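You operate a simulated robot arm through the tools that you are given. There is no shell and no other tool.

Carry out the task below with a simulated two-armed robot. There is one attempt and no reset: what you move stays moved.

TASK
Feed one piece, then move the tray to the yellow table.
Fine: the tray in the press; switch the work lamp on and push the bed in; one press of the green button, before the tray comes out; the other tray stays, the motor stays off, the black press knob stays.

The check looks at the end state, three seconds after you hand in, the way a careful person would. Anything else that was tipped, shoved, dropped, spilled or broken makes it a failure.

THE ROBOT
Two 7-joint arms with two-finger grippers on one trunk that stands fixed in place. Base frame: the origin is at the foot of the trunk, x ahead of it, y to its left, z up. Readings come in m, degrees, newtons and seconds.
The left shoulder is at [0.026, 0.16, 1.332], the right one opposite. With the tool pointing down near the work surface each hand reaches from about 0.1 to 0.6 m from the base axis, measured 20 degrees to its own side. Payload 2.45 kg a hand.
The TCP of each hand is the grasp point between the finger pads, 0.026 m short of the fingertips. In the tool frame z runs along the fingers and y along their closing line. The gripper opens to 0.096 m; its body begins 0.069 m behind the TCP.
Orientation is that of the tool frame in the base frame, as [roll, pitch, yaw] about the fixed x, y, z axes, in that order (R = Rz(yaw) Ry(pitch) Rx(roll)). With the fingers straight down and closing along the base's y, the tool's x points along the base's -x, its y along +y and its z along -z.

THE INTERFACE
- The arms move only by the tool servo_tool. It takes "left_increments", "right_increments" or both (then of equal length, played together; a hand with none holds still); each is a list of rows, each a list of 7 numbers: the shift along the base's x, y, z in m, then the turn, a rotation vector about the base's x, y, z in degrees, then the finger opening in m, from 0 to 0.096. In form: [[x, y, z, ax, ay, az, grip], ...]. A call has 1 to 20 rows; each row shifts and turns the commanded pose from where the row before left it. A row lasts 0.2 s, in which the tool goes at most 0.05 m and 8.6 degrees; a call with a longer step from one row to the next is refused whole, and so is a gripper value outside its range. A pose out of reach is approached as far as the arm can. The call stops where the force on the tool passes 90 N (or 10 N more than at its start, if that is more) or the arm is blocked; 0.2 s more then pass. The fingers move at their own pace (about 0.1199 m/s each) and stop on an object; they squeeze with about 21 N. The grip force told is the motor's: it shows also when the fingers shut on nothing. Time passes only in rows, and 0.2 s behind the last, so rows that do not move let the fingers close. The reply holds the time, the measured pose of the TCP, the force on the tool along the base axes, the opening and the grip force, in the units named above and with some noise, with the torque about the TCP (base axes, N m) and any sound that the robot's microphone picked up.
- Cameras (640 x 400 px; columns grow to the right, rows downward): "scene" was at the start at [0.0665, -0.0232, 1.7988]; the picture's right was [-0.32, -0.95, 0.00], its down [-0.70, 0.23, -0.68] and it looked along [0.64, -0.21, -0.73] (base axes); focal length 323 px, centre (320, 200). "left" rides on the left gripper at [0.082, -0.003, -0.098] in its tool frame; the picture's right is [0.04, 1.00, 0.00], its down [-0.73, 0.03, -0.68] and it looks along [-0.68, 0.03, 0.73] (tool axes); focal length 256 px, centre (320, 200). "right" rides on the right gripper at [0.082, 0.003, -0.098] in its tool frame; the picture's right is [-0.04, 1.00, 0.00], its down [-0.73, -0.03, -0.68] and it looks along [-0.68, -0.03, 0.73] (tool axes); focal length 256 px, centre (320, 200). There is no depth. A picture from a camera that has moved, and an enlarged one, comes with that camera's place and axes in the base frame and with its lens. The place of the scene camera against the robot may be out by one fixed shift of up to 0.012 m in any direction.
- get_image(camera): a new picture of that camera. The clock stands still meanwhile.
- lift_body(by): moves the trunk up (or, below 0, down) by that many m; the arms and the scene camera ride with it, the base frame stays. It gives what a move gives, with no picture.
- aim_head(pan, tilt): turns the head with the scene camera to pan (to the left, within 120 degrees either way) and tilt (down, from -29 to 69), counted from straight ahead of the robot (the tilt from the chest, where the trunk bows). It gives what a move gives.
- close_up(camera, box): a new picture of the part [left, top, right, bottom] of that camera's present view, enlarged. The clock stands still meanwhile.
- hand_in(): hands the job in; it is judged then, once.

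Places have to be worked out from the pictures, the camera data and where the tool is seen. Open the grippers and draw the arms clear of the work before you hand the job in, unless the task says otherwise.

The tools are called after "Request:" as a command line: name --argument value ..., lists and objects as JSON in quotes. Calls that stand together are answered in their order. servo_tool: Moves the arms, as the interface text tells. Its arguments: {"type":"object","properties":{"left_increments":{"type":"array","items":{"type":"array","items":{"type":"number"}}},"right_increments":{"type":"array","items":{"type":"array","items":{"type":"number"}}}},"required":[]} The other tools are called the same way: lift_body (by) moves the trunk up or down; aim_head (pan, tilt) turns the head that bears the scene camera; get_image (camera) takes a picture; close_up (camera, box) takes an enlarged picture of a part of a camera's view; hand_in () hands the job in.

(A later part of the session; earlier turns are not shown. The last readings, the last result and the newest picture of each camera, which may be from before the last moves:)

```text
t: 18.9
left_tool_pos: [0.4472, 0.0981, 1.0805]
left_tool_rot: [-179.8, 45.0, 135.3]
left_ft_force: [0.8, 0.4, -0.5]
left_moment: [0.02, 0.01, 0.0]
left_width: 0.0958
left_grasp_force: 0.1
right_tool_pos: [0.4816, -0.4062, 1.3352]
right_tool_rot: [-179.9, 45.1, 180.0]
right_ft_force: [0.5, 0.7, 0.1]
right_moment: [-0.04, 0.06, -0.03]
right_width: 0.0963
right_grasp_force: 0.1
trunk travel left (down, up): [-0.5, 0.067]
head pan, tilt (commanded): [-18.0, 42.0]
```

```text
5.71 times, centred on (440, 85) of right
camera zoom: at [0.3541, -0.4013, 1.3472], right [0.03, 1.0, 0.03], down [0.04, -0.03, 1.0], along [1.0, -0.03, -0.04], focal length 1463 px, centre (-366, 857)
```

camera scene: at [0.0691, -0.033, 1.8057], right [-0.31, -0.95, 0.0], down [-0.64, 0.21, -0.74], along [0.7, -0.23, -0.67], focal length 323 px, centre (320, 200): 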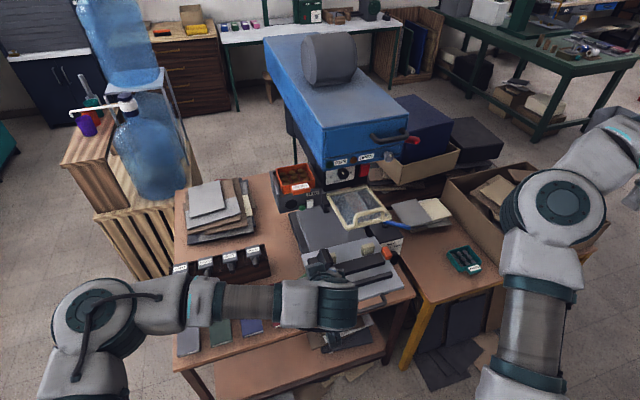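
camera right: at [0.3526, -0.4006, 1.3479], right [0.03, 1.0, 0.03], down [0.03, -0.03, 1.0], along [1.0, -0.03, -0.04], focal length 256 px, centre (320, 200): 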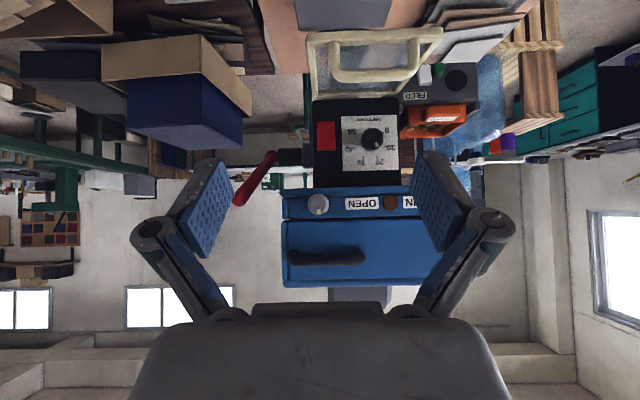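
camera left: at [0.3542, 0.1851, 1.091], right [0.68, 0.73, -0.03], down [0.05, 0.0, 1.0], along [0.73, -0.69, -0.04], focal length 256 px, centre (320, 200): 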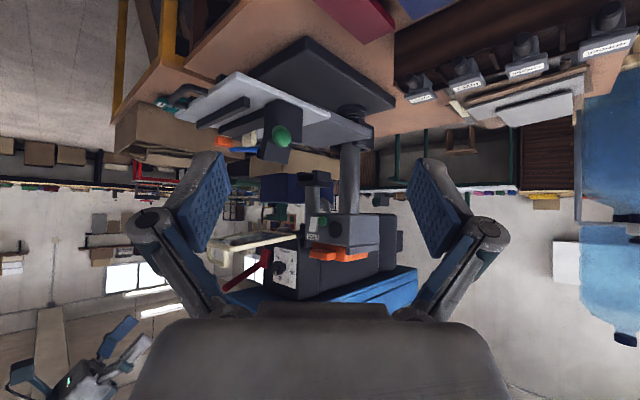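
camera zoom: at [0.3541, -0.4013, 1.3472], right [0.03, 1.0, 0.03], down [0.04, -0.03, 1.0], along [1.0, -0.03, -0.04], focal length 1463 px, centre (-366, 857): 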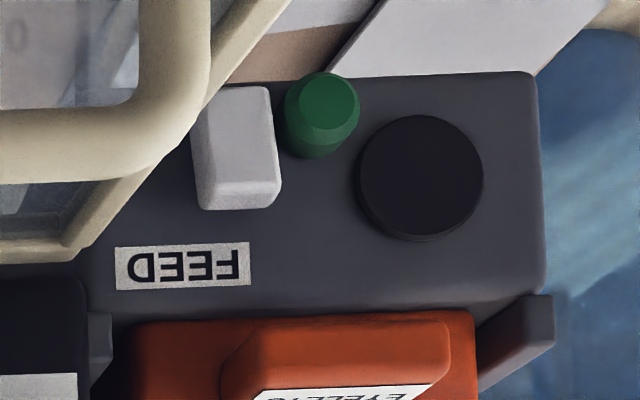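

Still no lamp seen. I take the right camera down over the side of the control box again, closer and further right, to see the blue lever, its box faces and where its cable runs.

Request:
servo_tool --right_increments '[[0.005, -0.0195, -0.0277, 0, 4.5, 0, 0.096], [0.005, -0.0195, -0.0277, 0, 4.5, 0, 0.096], [0.005, -0.0195, -0.0277, 0, 4.5, 0, 0.096], [0.005, -0.0195, -0.0277, 0, 4.5, 0, 0.096], [0.005, -0.0195, -0.0277, 0, 4.5, 0, 0.096], [0.005, -0.0195, -0.0277, 0, 4.5, 0, 0.096], [0.005, -0.0195, -0.0277, 0, 4.5, 0, 0.096], [0.005, -0.0195, -0.0277, 0, 4.5, 0, 0.096], [0.005, -0.0195, -0.0277, 0, 4.5, 0, 0.096], [0.005, -0.0195, -0.0277, 0, 4.5, 0, 0.096]]'

Request:
get_image --camera "right"

Request:
close_up --camera "right" --box '[270, 140, 430, 300]'

```text
t: 21.1
left_tool_pos: [0.4477, 0.0944, 1.0802]
left_tool_rot: [-179.9, 45.1, 135.3]
left_ft_force: [0.4, -0.7, 0.4]
left_moment: [0.0, 0.04, 0.0]
left_width: 0.096
left_grasp_force: 0.1
right_tool_pos: [0.5295, -0.6056, 1.0551]
right_tool_rot: [179.9, 0.2, 180.0]
right_ft_force: [0.1, -0.1, -0.3]
right_moment: [-0.01, -0.01, 0.01]
right_width: 0.0961
right_grasp_force: 0.0
trunk travel left (down, up): [-0.5, 0.067]
head pan, tilt (commanded): [-18.0, 42.0]
```

```text
taken
camera right: at [0.4484, -0.6009, 1.1528], right [0.04, 1.0, 0.0], down [0.73, -0.03, 0.68], along [0.68, -0.03, -0.73], focal length 256 px, centre (320, 200)
```

right: 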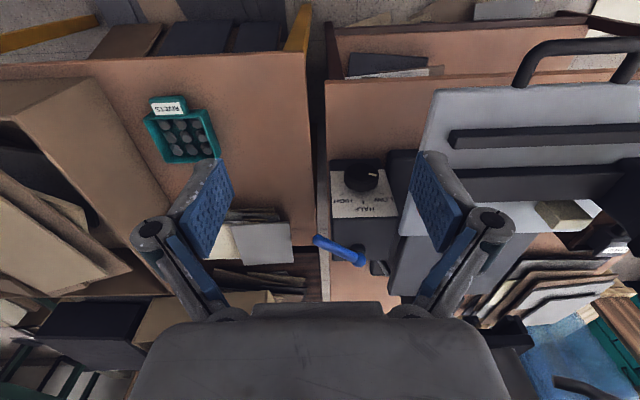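

```text
2.50 times, centred on (350, 220) of right
camera zoom: at [0.4484, -0.6009, 1.1528], right [0.04, 1.0, 0.0], down [0.73, -0.03, 0.68], along [0.68, -0.03, -0.73], focal length 640 px, centre (245, 150)
```

zoom: 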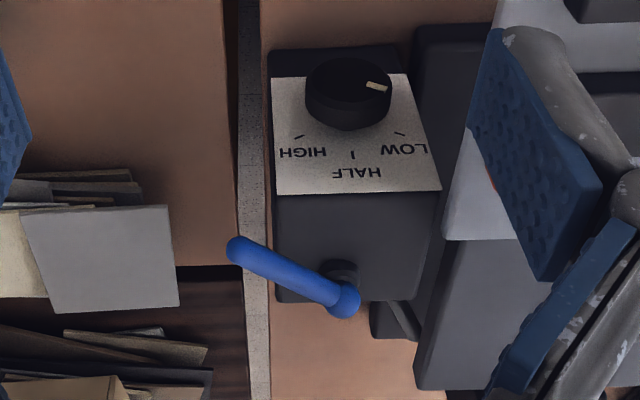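

The box's cable runs to the press base, so it plausibly controls the press drive. I look up under the press head with the left camera to find the lamp.

Request:
servo_tool --left_increments '[[0, -0.02, -0.01, 0, 0, 5, 0.096], [0, -0.02, -0.01, 0, 0, 5, 0.096], [0, -0.02, -0.015, -2.15, -3.07, 0, 0.096], [0, -0.02, -0.015, -2.15, -3.07, 0, 0.096], [0, -0.02, -0.015, -2.15, -3.07, 0, 0.096], [0, -0.015, -0.015, -2.15, -3.07, 0, 0.096]]'

Request:
get_image --camera "left"

Request:
close_up --camera "left" --box '[200, 80, 440, 300]'

```text
t: 22.5
left_tool_pos: [0.4443, 0.0079, 1.0241]
left_tool_rot: [-178.3, 56.6, 143.4]
left_ft_force: [-0.3, -0.4, -0.3]
left_moment: [0.03, -0.04, 0.01]
left_width: 0.096
left_grasp_force: 0.0
left hand out of reach, approached as far as the arm can: row 4, 5, 6
right_tool_pos: [0.5284, -0.6039, 1.0557]
right_tool_rot: [179.9, 0.2, -179.9]
right_ft_force: [-0.2, -0.7, 0.8]
right_moment: [0.05, -0.02, -0.01]
right_width: 0.0961
right_grasp_force: 0.1
trunk travel left (down, up): [-0.5, 0.067]
head pan, tilt (commanded): [-18.0, 42.0]
```

```text
taken
camera left: at [0.3423, 0.0845, 1.0094], right [0.6, 0.8, -0.05], down [-0.1, 0.14, 0.99], along [0.79, -0.58, 0.16], focal length 256 px, centre (320, 200)
```

left: 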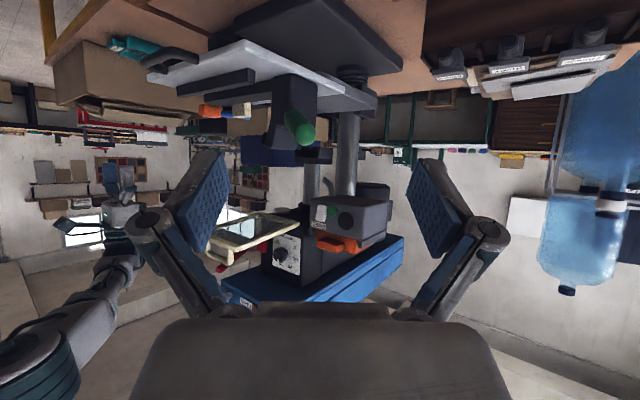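

```text
1.82 times, centred on (320, 190) of left
camera zoom: at [0.3423, 0.0845, 1.0094], right [0.6, 0.8, -0.05], down [-0.1, 0.14, 0.99], along [0.79, -0.58, 0.16], focal length 465 px, centre (320, 218)
```

zoom: 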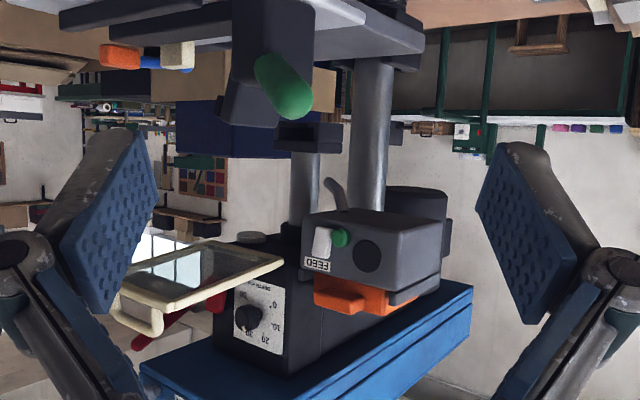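

There is a pale disc under the head next to the guard hinge, possibly the lamp lens. I zoom on it and on the head's underside.

Request:
close_up --camera "left" --box '[230, 180, 330, 260]'

Request:
close_up --camera "left" --box '[280, 150, 410, 260]'

Request:
close_up --camera "scene" --box '[260, 20, 420, 120]'

```text
5.00 times, centred on (280, 220) of left
camera zoom: at [0.3423, 0.0845, 1.0094], right [0.6, 0.8, -0.05], down [-0.1, 0.14, 0.99], along [0.79, -0.58, 0.16], focal length 1280 px, centre (520, 100)
```

zoom: 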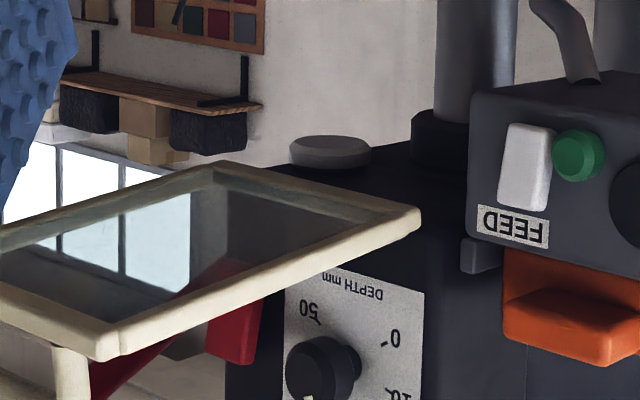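

```text
3.64 times, centred on (345, 205) of left
camera zoom: at [0.3423, 0.0845, 1.0094], right [0.6, 0.8, -0.05], down [-0.1, 0.14, 0.99], along [0.79, -0.58, 0.16], focal length 931 px, centre (229, 182)
```

zoom: 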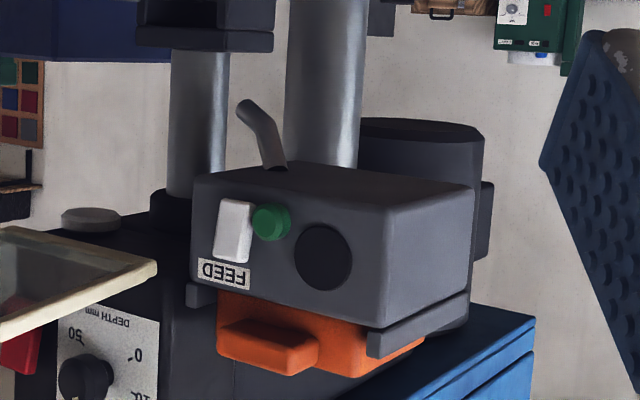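

```text
4.00 times, centred on (340, 70) of scene
camera zoom: at [0.068, -0.0263, 1.806], right [-0.31, -0.95, 0.0], down [-0.64, 0.21, -0.74], along [0.7, -0.23, -0.67], focal length 1293 px, centre (240, 720)
```

zoom: 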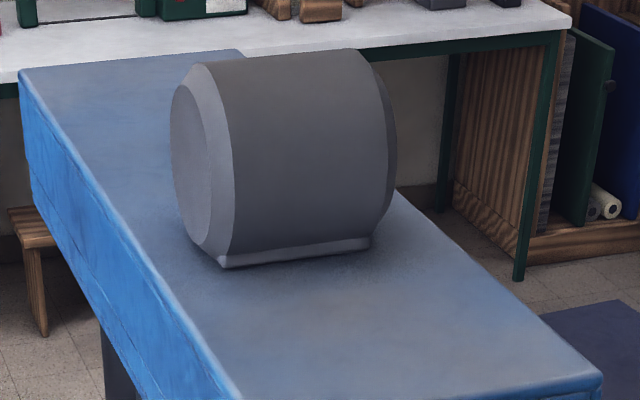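

The disc under the head looks like the lamp lens, so the lamp is built into the press. To settle which control is its switch I need finer detail, so I move the right camera close in front of the control box's face at a level view.

Request:
servo_tool --right_increments '[[-0.005, 0.006, 0.0, 0, -5, 0, 0.096], [-0.005, 0.006, 0.0, 0, -5, 0, 0.096], [-0.005, 0.006, 0.0, 0, -5, 0, 0.096], [-0.005, 0.006, -0.005, 0, -5, 0, 0.096], [-0.005, 0.006, -0.01, 0, -5, 0, 0.096], [-0.005, 0.006, -0.01, 0, 0, 0, 0.096]]'

Request:
get_image --camera "right"

Request:
close_up --camera "right" --box '[260, 60, 440, 180]'

```text
t: 23.9
left_tool_pos: [0.4463, 0.0099, 1.0233]
left_tool_rot: [-178.1, 56.5, 143.4]
left_ft_force: [0.9, -0.2, 0.2]
left_moment: [-0.02, -0.01, 0.0]
left_width: 0.0961
left_grasp_force: 0.1
right_tool_pos: [0.499, -0.5682, 1.0311]
right_tool_rot: [179.9, 25.2, 179.9]
right_ft_force: [-0.2, 0.3, -0.3]
right_moment: [0.0, -0.02, 0.01]
right_width: 0.0958
right_grasp_force: 0.0
trunk travel left (down, up): [-0.5, 0.067]
head pan, tilt (commanded): [-18.0, 42.0]
```

```text
taken
camera right: at [0.3841, -0.5638, 1.0852], right [0.04, 1.0, 0.02], down [0.38, -0.03, 0.93], along [0.93, -0.03, -0.38], focal length 256 px, centre (320, 200)
```

right: 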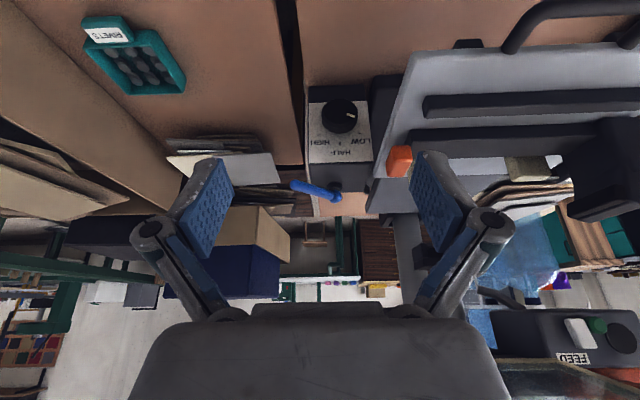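

```text
3.33 times, centred on (350, 120) of right
camera zoom: at [0.3841, -0.5638, 1.0852], right [0.04, 1.0, 0.02], down [0.38, -0.03, 0.93], along [0.93, -0.03, -0.38], focal length 853 px, centre (220, 467)
```

zoom: 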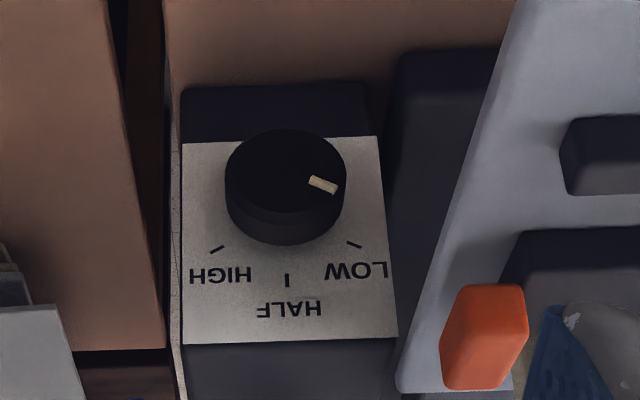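

The box knob is already set at LOW, with no OFF mark, so the blue lever is that box's on/off: it reads like the motor speed box. I now bring the left camera closer to the feeder front to see what the white part is, and straighten its heading.

Request:
servo_tool --left_increments '[[0, 0, 0.02, 0, 0, 6, 0.096], [0, 0, 0.02, 0, 0, 6, 0.096], [0, -0.01, 0.02, 0, 0, 6, 0.096], [0.01, -0.02, 0.02, 0, 2, 6, 0.096], [0.01, -0.03, 0.02, 0, 3, 6, 0.096], [0.01, -0.03, 0.02, 0, 3, 6, 0.096], [0.01, -0.03, 0.01, 0, 3, 0, 0.096]]'

Request:
get_image --camera "left"

```text
t: 25.5
left_tool_pos: [0.4427, 0.0932, 1.017]
left_tool_rot: [-176.5, 56.6, 154.0]
left_ft_force: [0.4, 0.4, -0.2]
left_moment: [0.01, -0.02, -0.03]
left_width: 0.096
left_grasp_force: 0.1
left hand out of reach, approached as far as the arm can: row 1, 2, 3, 4, 5, 6, 7
right_tool_pos: [0.4999, -0.5654, 1.0317]
right_tool_rot: [-180.0, 25.1, -179.9]
right_ft_force: [0.6, -0.1, 0.4]
right_moment: [-0.02, -0.01, -0.01]
right_width: 0.0961
right_grasp_force: 0.1
trunk travel left (down, up): [-0.5, 0.067]
head pan, tilt (commanded): [-18.0, 42.0]
```

```text
taken
camera left: at [0.3288, 0.1517, 1.0026], right [0.46, 0.88, -0.07], down [-0.11, 0.13, 0.98], along [0.88, -0.45, 0.16], focal length 256 px, centre (320, 200)
```

left: 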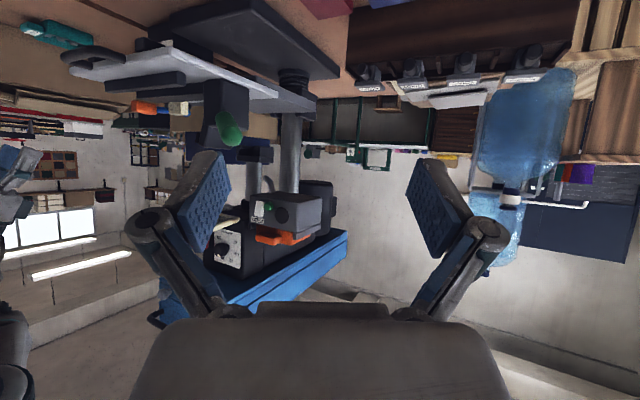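

The left arm has run into a joint limit in that pose. I unwind it: back out, up and toward the vertical tool attitude it had before.

Request:
servo_tool --left_increments '[[-0.005, 0.03, 0.015, 0, 4, 0, 0.096], [-0.005, 0.03, 0.015, 0, 4, 0, 0.096], [-0.005, 0.03, 0.015, 0, 4, 0, 0.096], [-0.005, 0.03, 0.015, 0, 4, 0, 0.096], [-0.005, 0.03, 0.015, 0, 4, 0, 0.096], [-0.005, 0.03, 0.015, 0, 4, 0, 0.096], [-0.005, 0.03, 0.015, 0, 4, 0, 0.096], [-0.005, 0.03, 0.015, 0, 4, 0, 0.096], [-0.005, 0.03, 0.015, 0, 4, 0, 0.096], [-0.005, 0.03, 0.015, 0, 4, 0, 0.096], [-0.005, 0.03, 0.015, 0, 4, 0, 0.096], [-0.005, 0.03, 0.015, 0, 4, 0, 0.096]]'

Request:
get_image --camera "scene"

```text
t: 28.1
left_tool_pos: [0.427, 0.4269, 1.2072]
left_tool_rot: [-157.0, 9.9, 166.1]
left_ft_force: [1.3, 0.2, -0.3]
left_moment: [-0.01, 0.03, 0.01]
left_width: 0.096
left_grasp_force: 0.0
left hand out of reach, approached as far as the arm can: row 11, 12
right_tool_pos: [0.5002, -0.5676, 1.0303]
right_tool_rot: [-179.9, 25.1, -180.0]
right_ft_force: [-0.2, 0.9, 1.0]
right_moment: [-0.03, 0.01, -0.01]
right_width: 0.0961
right_grasp_force: 0.1
trunk travel left (down, up): [-0.5, 0.067]
head pan, tilt (commanded): [-18.0, 42.0]
```

```text
taken
camera scene: at [0.0719, -0.0208, 1.806], right [-0.31, -0.95, 0.0], down [-0.64, 0.21, -0.74], along [0.7, -0.23, -0.67], focal length 323 px, centre (320, 200)
```

scene: 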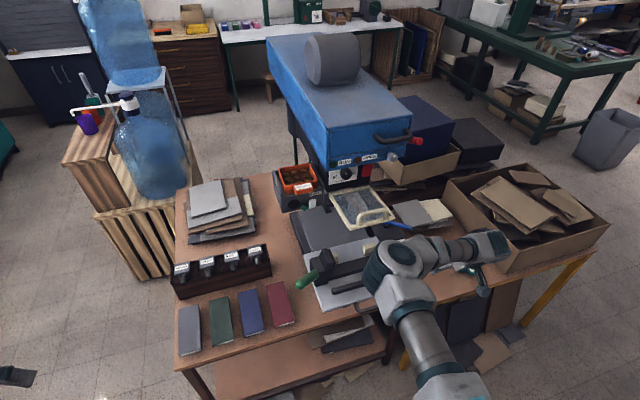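

When a pose is out of reach the command simply follows the real arm, good to know. I level the left hand out of the way and bring the right camera before the feeder, short of the guard, to see the white part.

Request:
servo_tool --left_increments '[[0, -0.005, 0.01, 2.5, 0.35, 1.4, 0.096], [0, -0.005, 0.01, 2.5, 0.35, 1.4, 0.096], [0, -0.005, 0.01, 2.5, 0.35, 1.4, 0.096], [0, -0.005, 0.01, 2.5, 0.35, 1.4, 0.096], [0, -0.005, 0.01, 2.5, 0.35, 1.4, 0.096], [0, -0.005, 0.01, 2.5, 0.35, 1.4, 0.096], [0, -0.005, 0.01, 2.5, 0.35, 1.4, 0.096], [0, -0.005, 0.01, 2.5, 0.35, 1.4, 0.096], [0, -0.005, 0.01, 2.5, 0.35, 1.4, 0.096], [0, -0.005, 0.01, 2.5, 0.35, 1.4, 0.096]]' --right_increments '[[-0.004, 0.02, 0.025, 0, -2, 0, 0.096], [-0.004, 0.03, 0.025, 0, -2, 0, 0.096], [-0.002, 0.035, 0.02, 0, -2, 0, 0.096], [-0.002, 0.035, 0.02, 0, -2, 0, 0.096], [-0.002, 0.035, 0.02, 0, -2, 0, 0.096], [0, 0.04, 0.015, 0, -2, 0, 0.096], [0, 0.04, 0.015, 0, -2, 0, 0.096], [0, 0.04, 0.01, 0, -2, 0, 0.096], [0, 0.04, 0.01, 0, -2, 0, 0.096], [0, 0.03, 0.01, 0, -2, 0, 0.096]]'

Request:
get_image --camera "right"

Request:
close_up --camera "right" --box '[270, 110, 370, 190]'

```text
t: 30.3
left_tool_pos: [0.4248, 0.3736, 1.3102]
left_tool_rot: [178.7, 2.9, 177.2]
left_ft_force: [-0.4, -0.6, -0.1]
left_moment: [0.02, 0.0, 0.0]
left_width: 0.096
left_grasp_force: 0.0
right_tool_pos: [0.489, -0.3146, 1.2034]
right_tool_rot: [179.9, 45.2, 180.0]
right_ft_force: [0.1, 0.0, -0.4]
right_moment: [0.03, -0.04, -0.01]
right_width: 0.0959
right_grasp_force: 0.0
right hand out of reach, approached as far as the arm can: row 8, 9, 10
trunk travel left (down, up): [-0.5, 0.067]
head pan, tilt (commanded): [-18.0, 42.0]
```

```text
taken
camera right: at [0.3618, -0.3109, 1.2152], right [0.03, 1.0, 0.03], down [0.04, -0.03, 1.0], along [1.0, -0.03, -0.04], focal length 256 px, centre (320, 200)
```

right: 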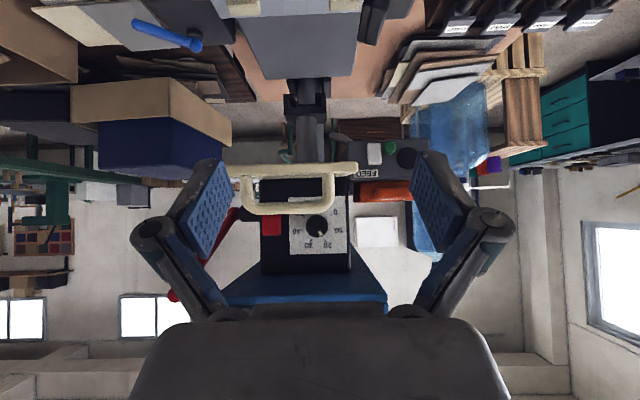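

```text
5.00 times, centred on (320, 150) of right
camera zoom: at [0.3618, -0.3109, 1.2152], right [0.03, 1.0, 0.03], down [0.04, -0.03, 1.0], along [1.0, -0.03, -0.04], focal length 1280 px, centre (320, 450)
```

zoom: 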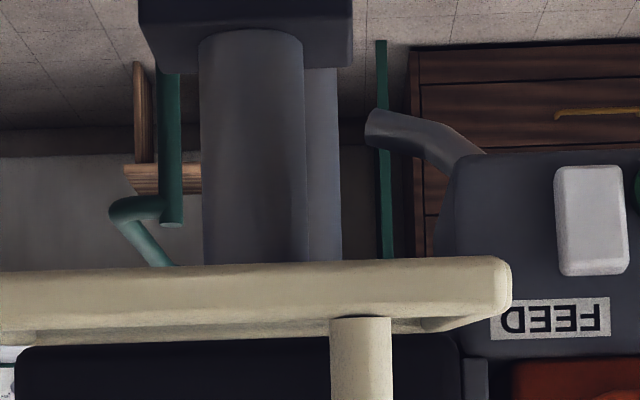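

The white part looks like a plain square push key. The right arm stalled at y ≈ -0.31 in this posture, so I unwind it to its starting attitude (tool down, high) and then probe reach toward the middle from there.

Request:
servo_tool --right_increments '[[-0.012, -0.012, 0.025, 0, 4.5, 0, 0.096], [-0.012, -0.012, 0.025, 0, 4.5, 0, 0.096], [-0.012, -0.012, 0.025, 0, 4.5, 0, 0.096], [-0.008, -0.012, 0.025, 0, 4.5, 0, 0.096], [-0.004, -0.012, 0.025, 0, 4.5, 0, 0.096], [0, -0.012, 0.025, 0, 4.5, 0, 0.096], [0, -0.012, 0.025, 0, 4.5, 0, 0.096], [0, -0.012, 0.025, 0, 4.5, 0, 0.096], [0, -0.012, 0.025, 0, 4.5, 0, 0.096], [0, -0.012, 0.025, 0, 4.5, 0, 0.096]]'

Request:
servo_tool --right_increments '[[0, 0.03, -0.01, 0, 0, 0, 0.096], [0, 0.03, -0.01, 0, 0, 0, 0.096], [0, 0.03, -0.01, 0, 0, 0, 0.096], [0, 0.03, -0.01, 0, 0, 0, 0.096], [0, 0.03, -0.01, 0, 0, 0, 0.096], [0, 0.03, -0.01, 0, 0, 0, 0.096], [0, 0.03, -0.01, 0, 0, 0, 0.096], [0, 0.02, -0.01, 0, 0, 0, 0.096]]'

Request:
get_image --camera "scene"

```text
t: 32.5
left_tool_pos: [0.4263, 0.3744, 1.3101]
left_tool_rot: [178.7, 2.9, 177.1]
left_ft_force: [0.1, -0.2, 0.1]
left_moment: [0.02, 0.0, -0.01]
left_width: 0.096
left_grasp_force: 0.0
right_tool_pos: [0.4442, -0.4369, 1.4502]
right_tool_rot: [180.0, 0.0, 180.0]
right_ft_force: [-0.4, 0.1, -0.9]
right_moment: [0.05, 0.03, 0.02]
right_width: 0.0961
right_grasp_force: 0.1
trunk travel left (down, up): [-0.5, 0.067]
head pan, tilt (commanded): [-18.0, 42.0]
```

```text
t: 34.3
left_tool_pos: [0.426, 0.3764, 1.3087]
left_tool_rot: [178.7, 2.9, 177.1]
left_ft_force: [-0.1, -0.9, 0.1]
left_moment: [0.0, 0.01, 0.0]
left_width: 0.0961
left_grasp_force: 0.0
right_tool_pos: [0.4858, -0.3433, 1.4247]
right_tool_rot: [-179.9, 0.2, -180.0]
right_ft_force: [-1.4, 0.6, 0.2]
right_moment: [-0.01, 0.03, 0.0]
right_width: 0.0963
right_grasp_force: 0.1
right hand out of reach, approached as far as the arm can: row 3, 4, 5, 6, 7, 8
trunk travel left (down, up): [-0.5, 0.067]
head pan, tilt (commanded): [-18.0, 42.0]
```

```text
taken
camera scene: at [0.0706, -0.015, 1.806], right [-0.31, -0.95, 0.0], down [-0.64, 0.2, -0.74], along [0.7, -0.23, -0.67], focal length 323 px, centre (320, 200)
```

scene: 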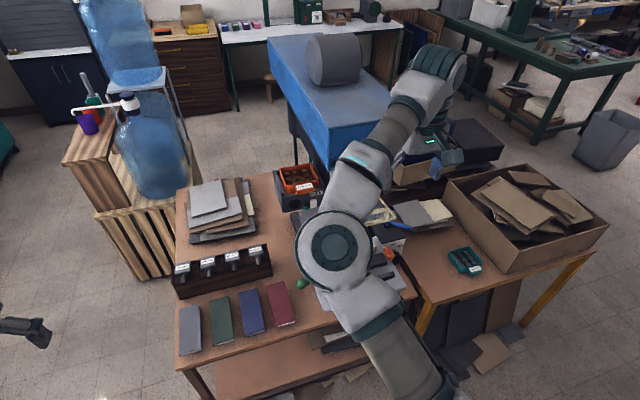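

The right arm carries its elbow inward, which limits it at high vertical-tool poses. I try the horizontal tool attitude now (fingers forward) in free space in front of the grey knob at about (0.655, -0.409, 1.34), stopping well short.

Request:
servo_tool --right_increments '[[0.0, -0.0055, -0.007, 0, -7.5, 0, 0.096], [0.0, -0.0055, -0.007, 0, -7.5, 0, 0.096], [0.0, -0.0055, -0.007, 0, -7.5, 0, 0.096], [0.0, -0.0055, -0.007, 0, -7.5, 0, 0.096], [0.0, -0.0055, -0.007, 0, -7.5, 0, 0.096], [0.0, -0.0055, -0.007, 0, -7.5, 0, 0.096], [0.0, -0.0055, -0.007, 0, -7.5, 0, 0.096], [0.0, -0.0055, -0.007, 0, -7.5, 0, 0.096], [0.0, -0.0055, -0.007, 0, -7.5, 0, 0.096], [0.0, -0.0055, -0.007, 0, -7.5, 0, 0.096], [0.0, -0.0055, -0.007, 0, -7.5, 0, 0.096], [0.0, -0.0055, -0.007, 0, -7.5, 0, 0.096]]'

Request:
get_image --camera "scene"

Request:
get_image --camera "right"

```text
t: 36.9
left_tool_pos: [0.4251, 0.3753, 1.3101]
left_tool_rot: [178.7, 3.0, 177.3]
left_ft_force: [0.5, -0.4, 0.3]
left_moment: [-0.01, -0.02, -0.03]
left_width: 0.0957
left_grasp_force: 0.1
right_tool_pos: [0.4881, -0.4406, 1.3453]
right_tool_rot: [-14.6, 89.7, -14.7]
right_ft_force: [-0.4, -0.6, -0.2]
right_moment: [-0.02, -0.01, -0.01]
right_width: 0.0959
right_grasp_force: 0.1
right hand out of reach, approached as far as the arm can: row 1, 11
trunk travel left (down, up): [-0.5, 0.067]
head pan, tilt (commanded): [-18.0, 42.0]
```

```text
taken
camera scene: at [0.0673, -0.0204, 1.8061], right [-0.31, -0.95, 0.0], down [-0.64, 0.21, -0.74], along [0.71, -0.23, -0.67], focal length 323 px, centre (320, 200)
```

scene: 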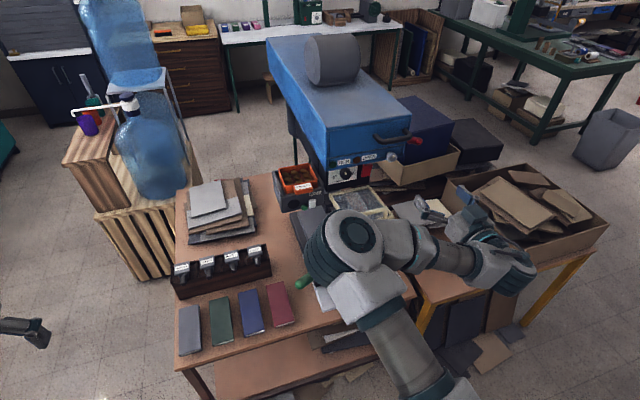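

```text
taken
camera right: at [0.3912, -0.4365, 1.2637], right [0.0, 1.0, 0.04], down [-0.68, -0.03, 0.73], along [0.73, -0.03, 0.68], focal length 256 px, centre (320, 200)
```

right: 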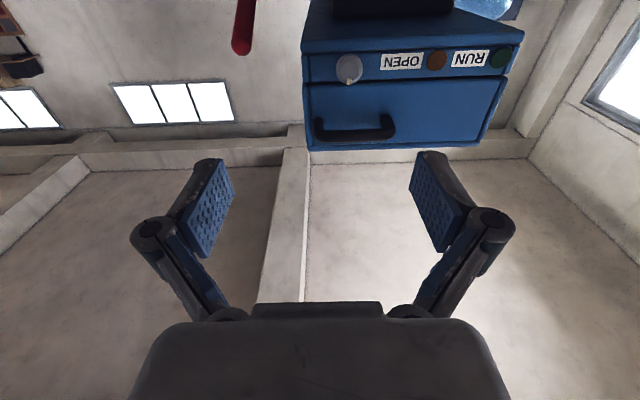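

The horizontal attitude works at (0.49, -0.44, 1.345). I test how far left the right hand can go in this attitude, still short of the press (x about 0.5).

Request:
servo_tool --right_increments '[[0.002, 0.03, -0.02, 0, 0, 0, 0.096], [0.002, 0.03, -0.02, 0, 0, 0, 0.096], [0.002, 0.03, -0.02, 0, 0, 0, 0.096], [0.002, 0.03, -0.02, 0, 0, 0, 0.096], [0.002, 0.03, -0.02, 0, 0, 0, 0.096], [0.002, 0.03, -0.02, 0, 0, 0, 0.096], [0.002, 0.03, -0.02, 0, 0, 0, 0.096], [0.002, 0.02, -0.01, 0, 0, 0, 0.096]]'

Request:
get_image --camera "scene"

```text
t: 38.7
left_tool_pos: [0.4267, 0.3758, 1.3085]
left_tool_rot: [178.7, 2.9, 177.2]
left_ft_force: [0.7, -0.6, -0.1]
left_moment: [0.02, 0.02, 0.02]
left_width: 0.096
left_grasp_force: 0.1
right_tool_pos: [0.4744, -0.3498, 1.2716]
right_tool_rot: [-104.7, 89.9, -104.5]
right_ft_force: [0.7, 0.0, -0.9]
right_moment: [-0.03, 0.02, -0.01]
right_width: 0.0957
right_grasp_force: 0.0
right hand out of reach, approached as far as the arm can: row 4, 5, 6, 7, 8
trunk travel left (down, up): [-0.5, 0.067]
head pan, tilt (commanded): [-18.0, 42.0]
```

```text
taken
camera scene: at [0.0694, -0.018, 1.806], right [-0.31, -0.95, 0.0], down [-0.64, 0.21, -0.74], along [0.7, -0.23, -0.67], focal length 323 px, centre (320, 200)
```

scene: 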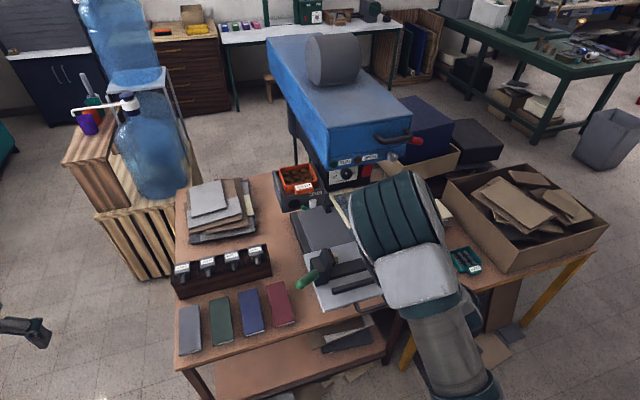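

The inward limit is fold-related. Before touching any switch I want more evidence on which is the lamp, so I swing the right camera out to the right side of the press, looking left at the head's right side and the control box.

Request:
servo_tool --right_increments '[[0, -0.03, 0, 0, 7.5, 0, 0.096], [0, -0.03, 0, 0, 7.5, 0, 0.096], [0, -0.03, 0, 0, 7.5, 0, 0.096], [0, -0.03, 0, 0, 7.5, 0, 0.096], [0, -0.03, 0, 0, 7.5, 0, 0.096], [0, -0.03, 0, 0, 7.5, 0, 0.096], [0, -0.03, -0.01, 0, 0, 7.5, 0.096], [0, -0.03, -0.01, 0, 0, 7.5, 0.096], [0, -0.03, -0.01, 0, 0, 7.5, 0.096], [0, -0.03, -0.01, 0, 0, 7.5, 0.096], [0, -0.03, -0.01, 0, 0, 7.5, 0.096], [0, -0.03, -0.01, 0, 0, 7.5, 0.096], [0.01, -0.02, -0.01, 0, 0, 7.5, 0.096], [0.01, -0.02, -0.01, 0, 0, 7.5, 0.096]]'

Request:
get_image --camera "right"

Request:
get_image --camera "scene"

```text
t: 41.7
left_tool_pos: [0.4266, 0.3785, 1.3089]
left_tool_rot: [178.8, 2.9, 177.4]
left_ft_force: [-1.4, 0.2, 1.1]
left_moment: [-0.01, -0.02, 0.02]
left_width: 0.0959
left_grasp_force: 0.1
right_tool_pos: [0.3765, -0.7018, 1.2395]
right_tool_rot: [179.7, 44.8, -120.1]
right_ft_force: [2.7, 2.6, 1.7]
right_moment: [-0.17, 0.28, 0.12]
right_width: 0.0959
right_grasp_force: 0.0
right hand out of reach, approached as far as the arm can: row 12, 13, 14
trunk travel left (down, up): [-0.5, 0.067]
head pan, tilt (commanded): [-18.0, 42.0]
```

```text
taken
camera right: at [0.3103, -0.8097, 1.2521], right [-0.85, 0.52, 0.03], down [0.05, 0.02, 1.0], along [0.52, 0.85, -0.04], focal length 256 px, centre (320, 200)
```

right: 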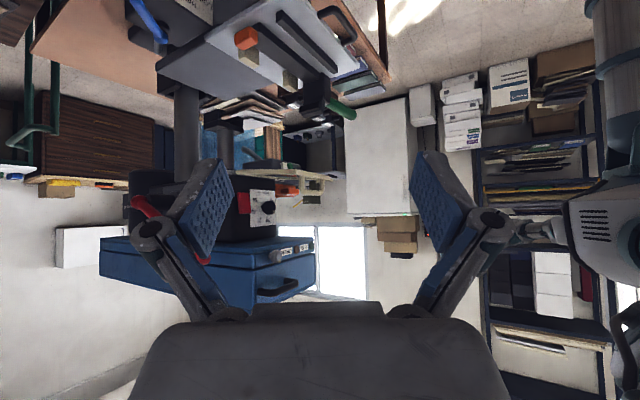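

```text
taken
camera scene: at [0.0698, -0.0187, 1.806], right [-0.31, -0.95, 0.0], down [-0.64, 0.21, -0.74], along [0.7, -0.23, -0.67], focal length 323 px, centre (320, 200)
```

scene: 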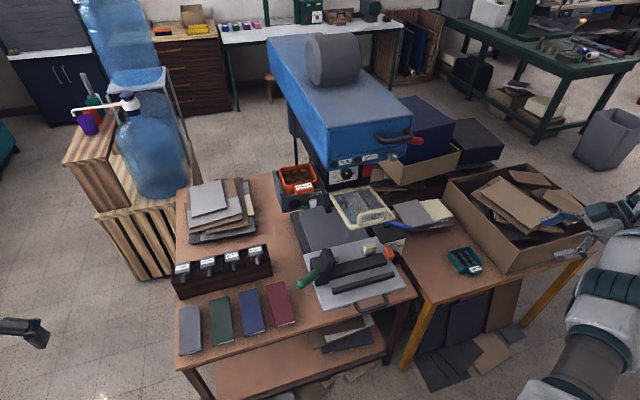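

From this side view I zoom on the press head's right side and the box.

Request:
close_up --camera "right" --box '[90, 150, 330, 300]'

Request:
close_up --camera "right" --box '[100, 0, 300, 130]'

Request:
close_up --camera "scene" --box '[320, 180, 520, 310]'

```text
2.67 times, centred on (210, 225) of right
camera zoom: at [0.3103, -0.8097, 1.2521], right [-0.85, 0.52, 0.03], down [0.05, 0.02, 1.0], along [0.52, 0.85, -0.04], focal length 683 px, centre (613, 133)
```

zoom: 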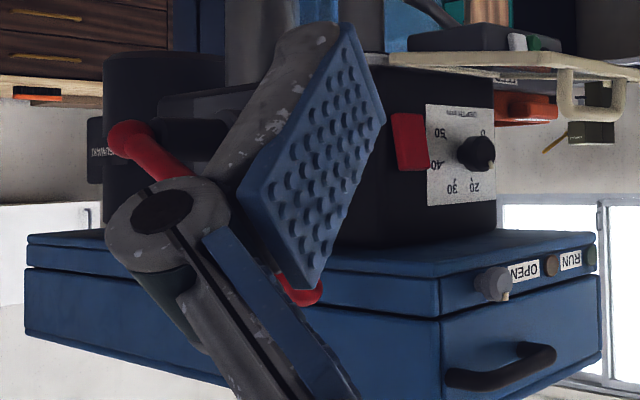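

```text
3.08 times, centred on (200, 65) of right
camera zoom: at [0.3103, -0.8097, 1.2521], right [-0.85, 0.52, 0.03], down [0.05, 0.02, 1.0], along [0.52, 0.85, -0.04], focal length 788 px, centre (689, 615)
```

zoom: 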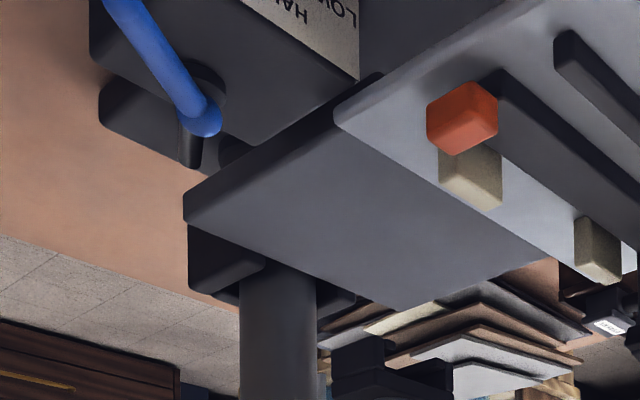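

```text
3.08 times, centred on (420, 245) of scene
camera zoom: at [0.0698, -0.0187, 1.806], right [-0.31, -0.95, 0.0], down [-0.64, 0.21, -0.74], along [0.7, -0.23, -0.67], focal length 995 px, centre (12, 62)
```

zoom: 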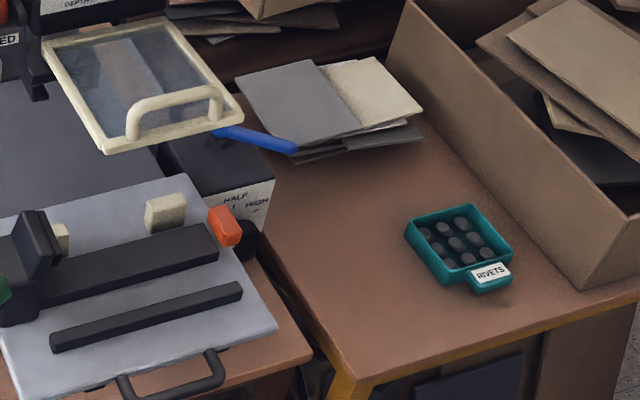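

There is a small labelled box behind the red lever; I enlarge it.

Request:
close_up --camera "right" --box '[110, 180, 190, 230]'

Request:
close_up --camera "right" --box '[230, 170, 310, 220]'

Request:
close_up --camera "right" --box '[250, 220, 330, 300]'

```text
8.00 times, centred on (150, 205) of right
camera zoom: at [0.3103, -0.8097, 1.2521], right [-0.85, 0.52, 0.03], down [0.05, 0.02, 1.0], along [0.52, 0.85, -0.04], focal length 2048 px, centre (1680, 160)
```

zoom: 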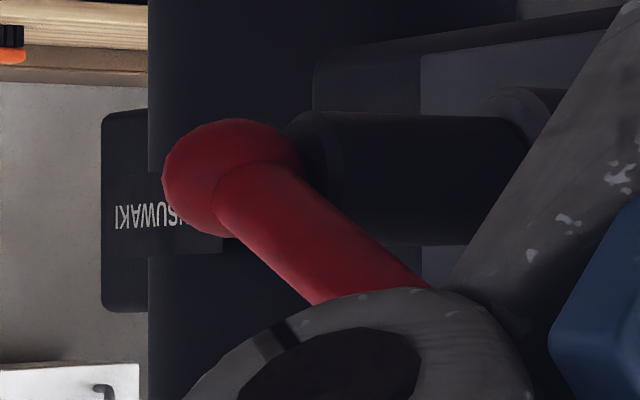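

```text
8.00 times, centred on (270, 195) of right
camera zoom: at [0.3103, -0.8097, 1.2521], right [-0.85, 0.52, 0.03], down [0.05, 0.02, 1.0], along [0.52, 0.85, -0.04], focal length 2048 px, centre (720, 240)
```

zoom: 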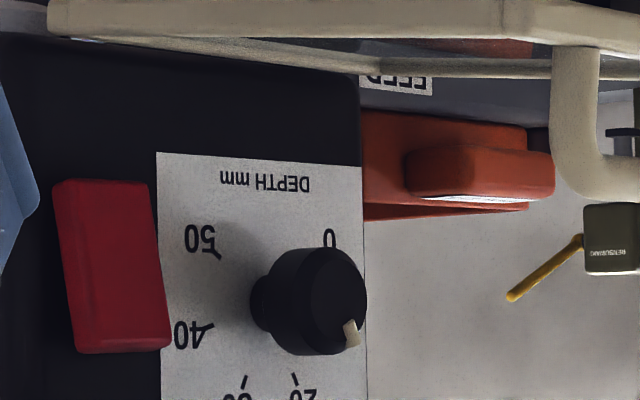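

```text
5.00 times, centred on (290, 260) of right
camera zoom: at [0.3103, -0.8097, 1.2521], right [-0.85, 0.52, 0.03], down [0.05, 0.02, 1.0], along [0.52, 0.85, -0.04], focal length 1280 px, centre (470, -100)
```

zoom: 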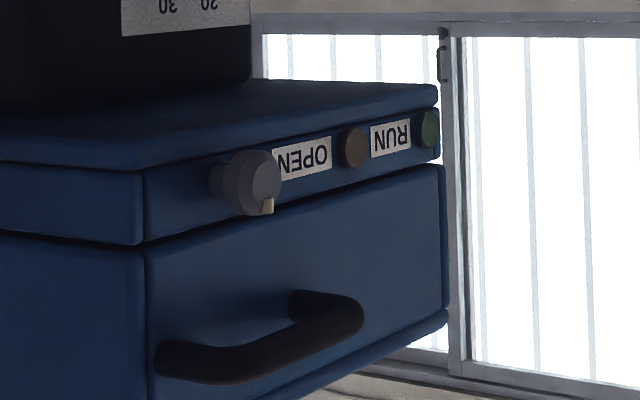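

The plate is only a maker's name, and the red and white parts look like tilted rockers. I move the right camera lower and nearer the control box's side to trace its cable and see its other faces.

Request:
servo_tool --right_increments '[[0.02, -0.006, -0.0225, 0, 0, -1, 0.096], [0.02, -0.006, -0.0225, 0, 0, -1, 0.096], [0.02, -0.006, -0.0225, 0, 0, -1, 0.096], [0.02, -0.006, -0.0225, 0, 0, -1, 0.096], [0.02, -0.006, -0.0225, 0, 0, -1, 0.096], [0.02, -0.006, -0.0225, 0, 0, 0, 0.096], [0.02, -0.006, -0.0225, 0, 0, 0, 0.096], [0.02, -0.006, -0.0225, 0, 0, 0, 0.096]]'

Request:
get_image --camera "right"

Request:
close_up --camera "right" --box '[160, 40, 400, 190]'

```text
t: 43.5
left_tool_pos: [0.4259, 0.3753, 1.309]
left_tool_rot: [178.7, 2.8, 177.2]
left_ft_force: [-0.4, -0.1, -0.2]
left_moment: [0.0, -0.03, 0.0]
left_width: 0.0962
left_grasp_force: 0.0
right_tool_pos: [0.4196, -0.6979, 1.1553]
right_tool_rot: [179.9, 45.2, -125.1]
right_ft_force: [-0.6, -1.1, 0.1]
right_moment: [0.02, 0.01, -0.02]
right_width: 0.096
right_grasp_force: 0.0
right hand out of reach, approached as far as the arm can: row 1, 2, 3, 4, 5, 6, 7, 8
trunk travel left (down, up): [-0.5, 0.067]
head pan, tilt (commanded): [-18.0, 42.0]
```

```text
taken
camera right: at [0.343, -0.7984, 1.1672], right [-0.8, 0.6, 0.03], down [0.05, 0.01, 1.0], along [0.6, 0.8, -0.04], focal length 256 px, centre (320, 200)
```

right: 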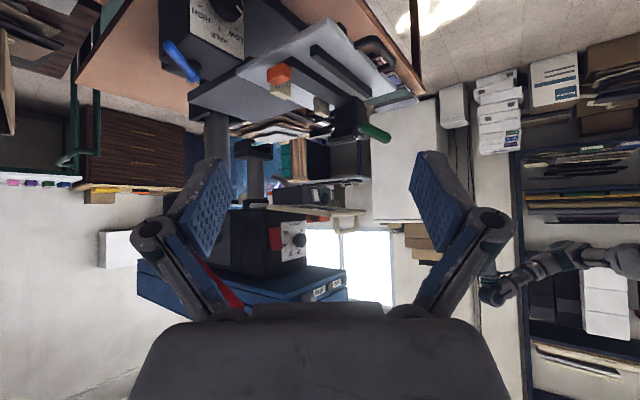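

```text
2.67 times, centred on (280, 115) of right
camera zoom: at [0.343, -0.7984, 1.1672], right [-0.8, 0.6, 0.03], down [0.05, 0.01, 1.0], along [0.6, 0.8, -0.04], focal length 683 px, centre (427, 427)
```

zoom: 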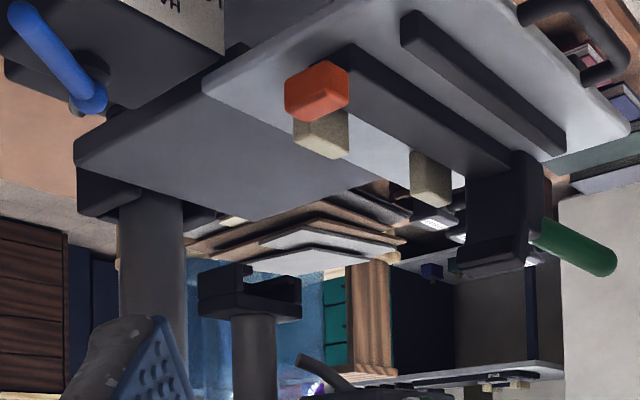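

I enlarge the head's underside and the guard area from this angle to check the lamp lens.

Request:
close_up --camera "right" --box '[200, 170, 370, 300]'

Request:
close_up --camera "right" --box '[130, 0, 290, 110]'

```text
3.08 times, centred on (285, 235) of right
camera zoom: at [0.343, -0.7984, 1.1672], right [-0.8, 0.6, 0.03], down [0.05, 0.01, 1.0], along [0.6, 0.8, -0.04], focal length 788 px, centre (428, 92)
```

zoom: 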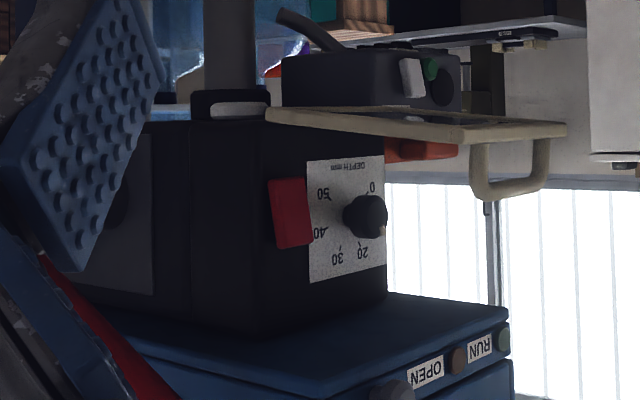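

```text
3.64 times, centred on (210, 55) of right
camera zoom: at [0.343, -0.7984, 1.1672], right [-0.8, 0.6, 0.03], down [0.05, 0.01, 1.0], along [0.6, 0.8, -0.04], focal length 931 px, centre (720, 727)
```

zoom: 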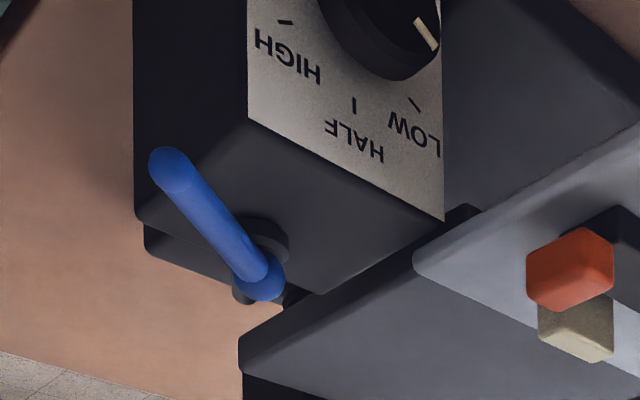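

The red and white parts are both tilted rockers (top edge out); the disc under the head looks like a lens. The white rocker is my first candidate for the lamp and the red one for the motor. I look at the left gripper's shape with the head camera before using a fingertip near those keys.

Request:
aim_head --pan 35 --tilt 42

Request:
servo_tool --left_increments '[[0, 0, 0, 0, 0, 0, 0.0], [0, 0, 0, 0, 0, 0, 0.0], [0, 0, 0, 0, 0, 0, 0.0], [0, 0, 0, 0, 0, 0, 0.0]]' --right_increments '[[-0.01, 0, 0.02, 0, 0, -6, 0.096], [-0.01, 0, 0.02, 0, 0, -6, 0.096], [-0.01, 0, 0.02, 0, 0, -6, 0.096], [-0.01, 0, 0.02, 0, 0, -6, 0.096]]'

Request:
get_image --camera "scene"

Request:
get_image --camera "left"

```text
t: 44.7
left_tool_pos: [0.4255, 0.3756, 1.3089]
left_tool_rot: [178.6, 2.9, 177.1]
left_ft_force: [-0.2, 0.5, 0.0]
left_moment: [-0.02, 0.02, 0.01]
left_width: 0.096
left_grasp_force: 0.0
right_tool_pos: [0.4174, -0.696, 1.156]
right_tool_rot: [179.9, 45.2, -125.0]
right_ft_force: [-1.3, 0.4, -0.7]
right_moment: [0.0, -0.02, 0.0]
right_width: 0.0961
right_grasp_force: 0.0
trunk travel left (down, up): [-0.5, 0.067]
head pan, tilt (commanded): [35.0, 42.0]
```

```text
t: 45.7
left_tool_pos: [0.4265, 0.3753, 1.3101]
left_tool_rot: [178.7, 2.9, 177.2]
left_ft_force: [0.8, 0.1, 0.2]
left_moment: [-0.01, -0.01, 0.02]
left_width: 0.0
left_grasp_force: 20.7
right_tool_pos: [0.3756, -0.6953, 1.2384]
right_tool_rot: [180.0, 45.1, -149.0]
right_ft_force: [0.6, -0.5, 0.6]
right_moment: [-0.03, -0.03, -0.01]
right_width: 0.0963
right_grasp_force: 0.1
trunk travel left (down, up): [-0.5, 0.067]
head pan, tilt (commanded): [35.0, 42.0]
```

```text
taken
camera scene: at [0.0569, 0.0528, 1.806], right [0.57, -0.82, 0.0], down [-0.55, -0.38, -0.74], along [0.61, 0.43, -0.67], focal length 323 px, centre (320, 200)
```

scene: 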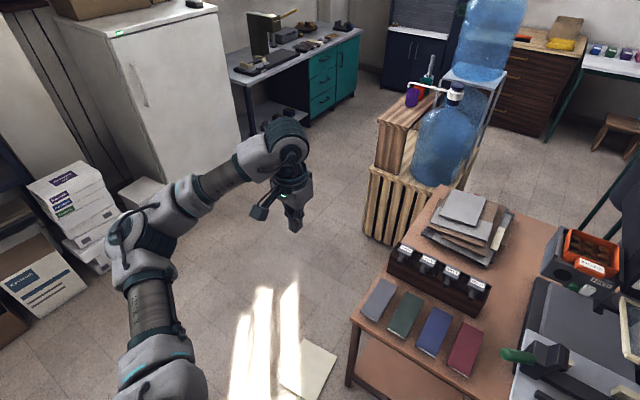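

```text
taken
camera left: at [0.3385, 0.3737, 1.4029], right [0.01, 1.0, 0.02], down [0.7, -0.02, 0.72], along [0.72, 0.01, -0.7], focal length 256 px, centre (320, 200)
```

left: 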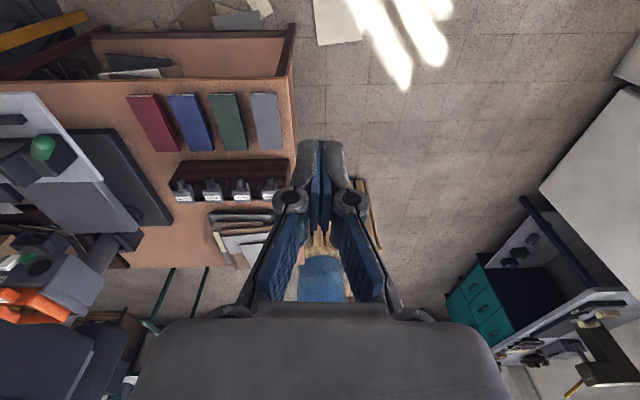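

Request:
close_up --camera "scene" --box '[230, 100, 330, 240]'

Request:
close_up --camera "scene" --box '[520, 200, 640, 310]'

Request:
close_up --camera "left" --box '[230, 110, 410, 330]'

```text
2.86 times, centred on (280, 170) of scene
camera zoom: at [0.0569, 0.0528, 1.806], right [0.57, -0.82, 0.0], down [-0.55, -0.38, -0.74], along [0.61, 0.43, -0.67], focal length 924 px, centre (434, 286)
```

zoom: 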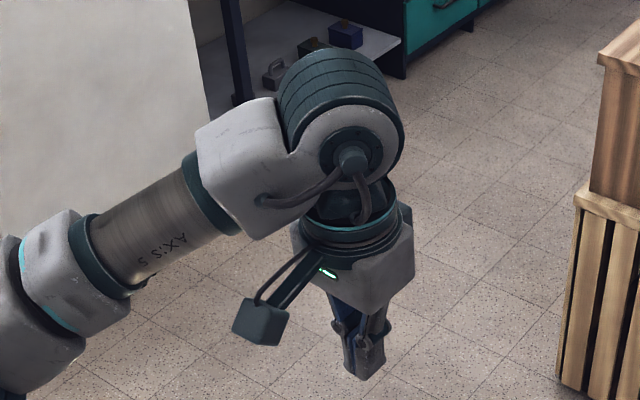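

```text
3.64 times, centred on (580, 255) of scene
camera zoom: at [0.0569, 0.0528, 1.806], right [0.57, -0.82, 0.0], down [-0.55, -0.38, -0.74], along [0.61, 0.43, -0.67], focal length 1176 px, centre (-626, 0)
```

zoom: 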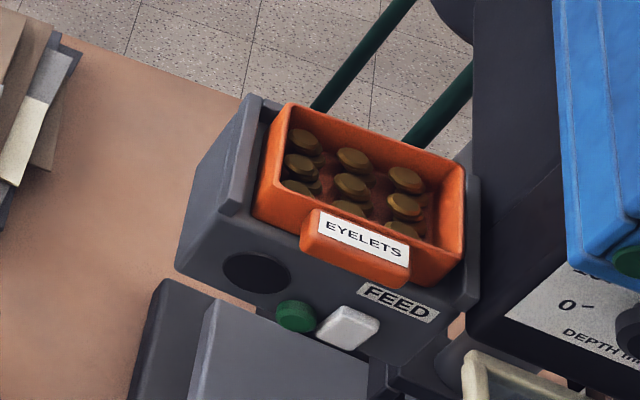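

```text
1.82 times, centred on (320, 220) of left
camera zoom: at [0.3385, 0.3737, 1.4029], right [0.01, 1.0, 0.02], down [0.7, -0.02, 0.72], along [0.72, 0.01, -0.7], focal length 465 px, centre (320, 164)
```

zoom: 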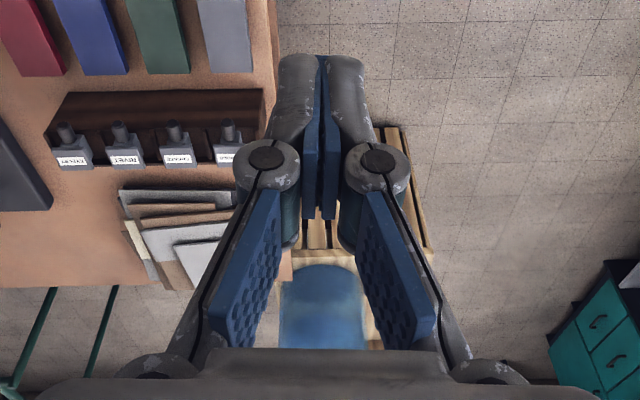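

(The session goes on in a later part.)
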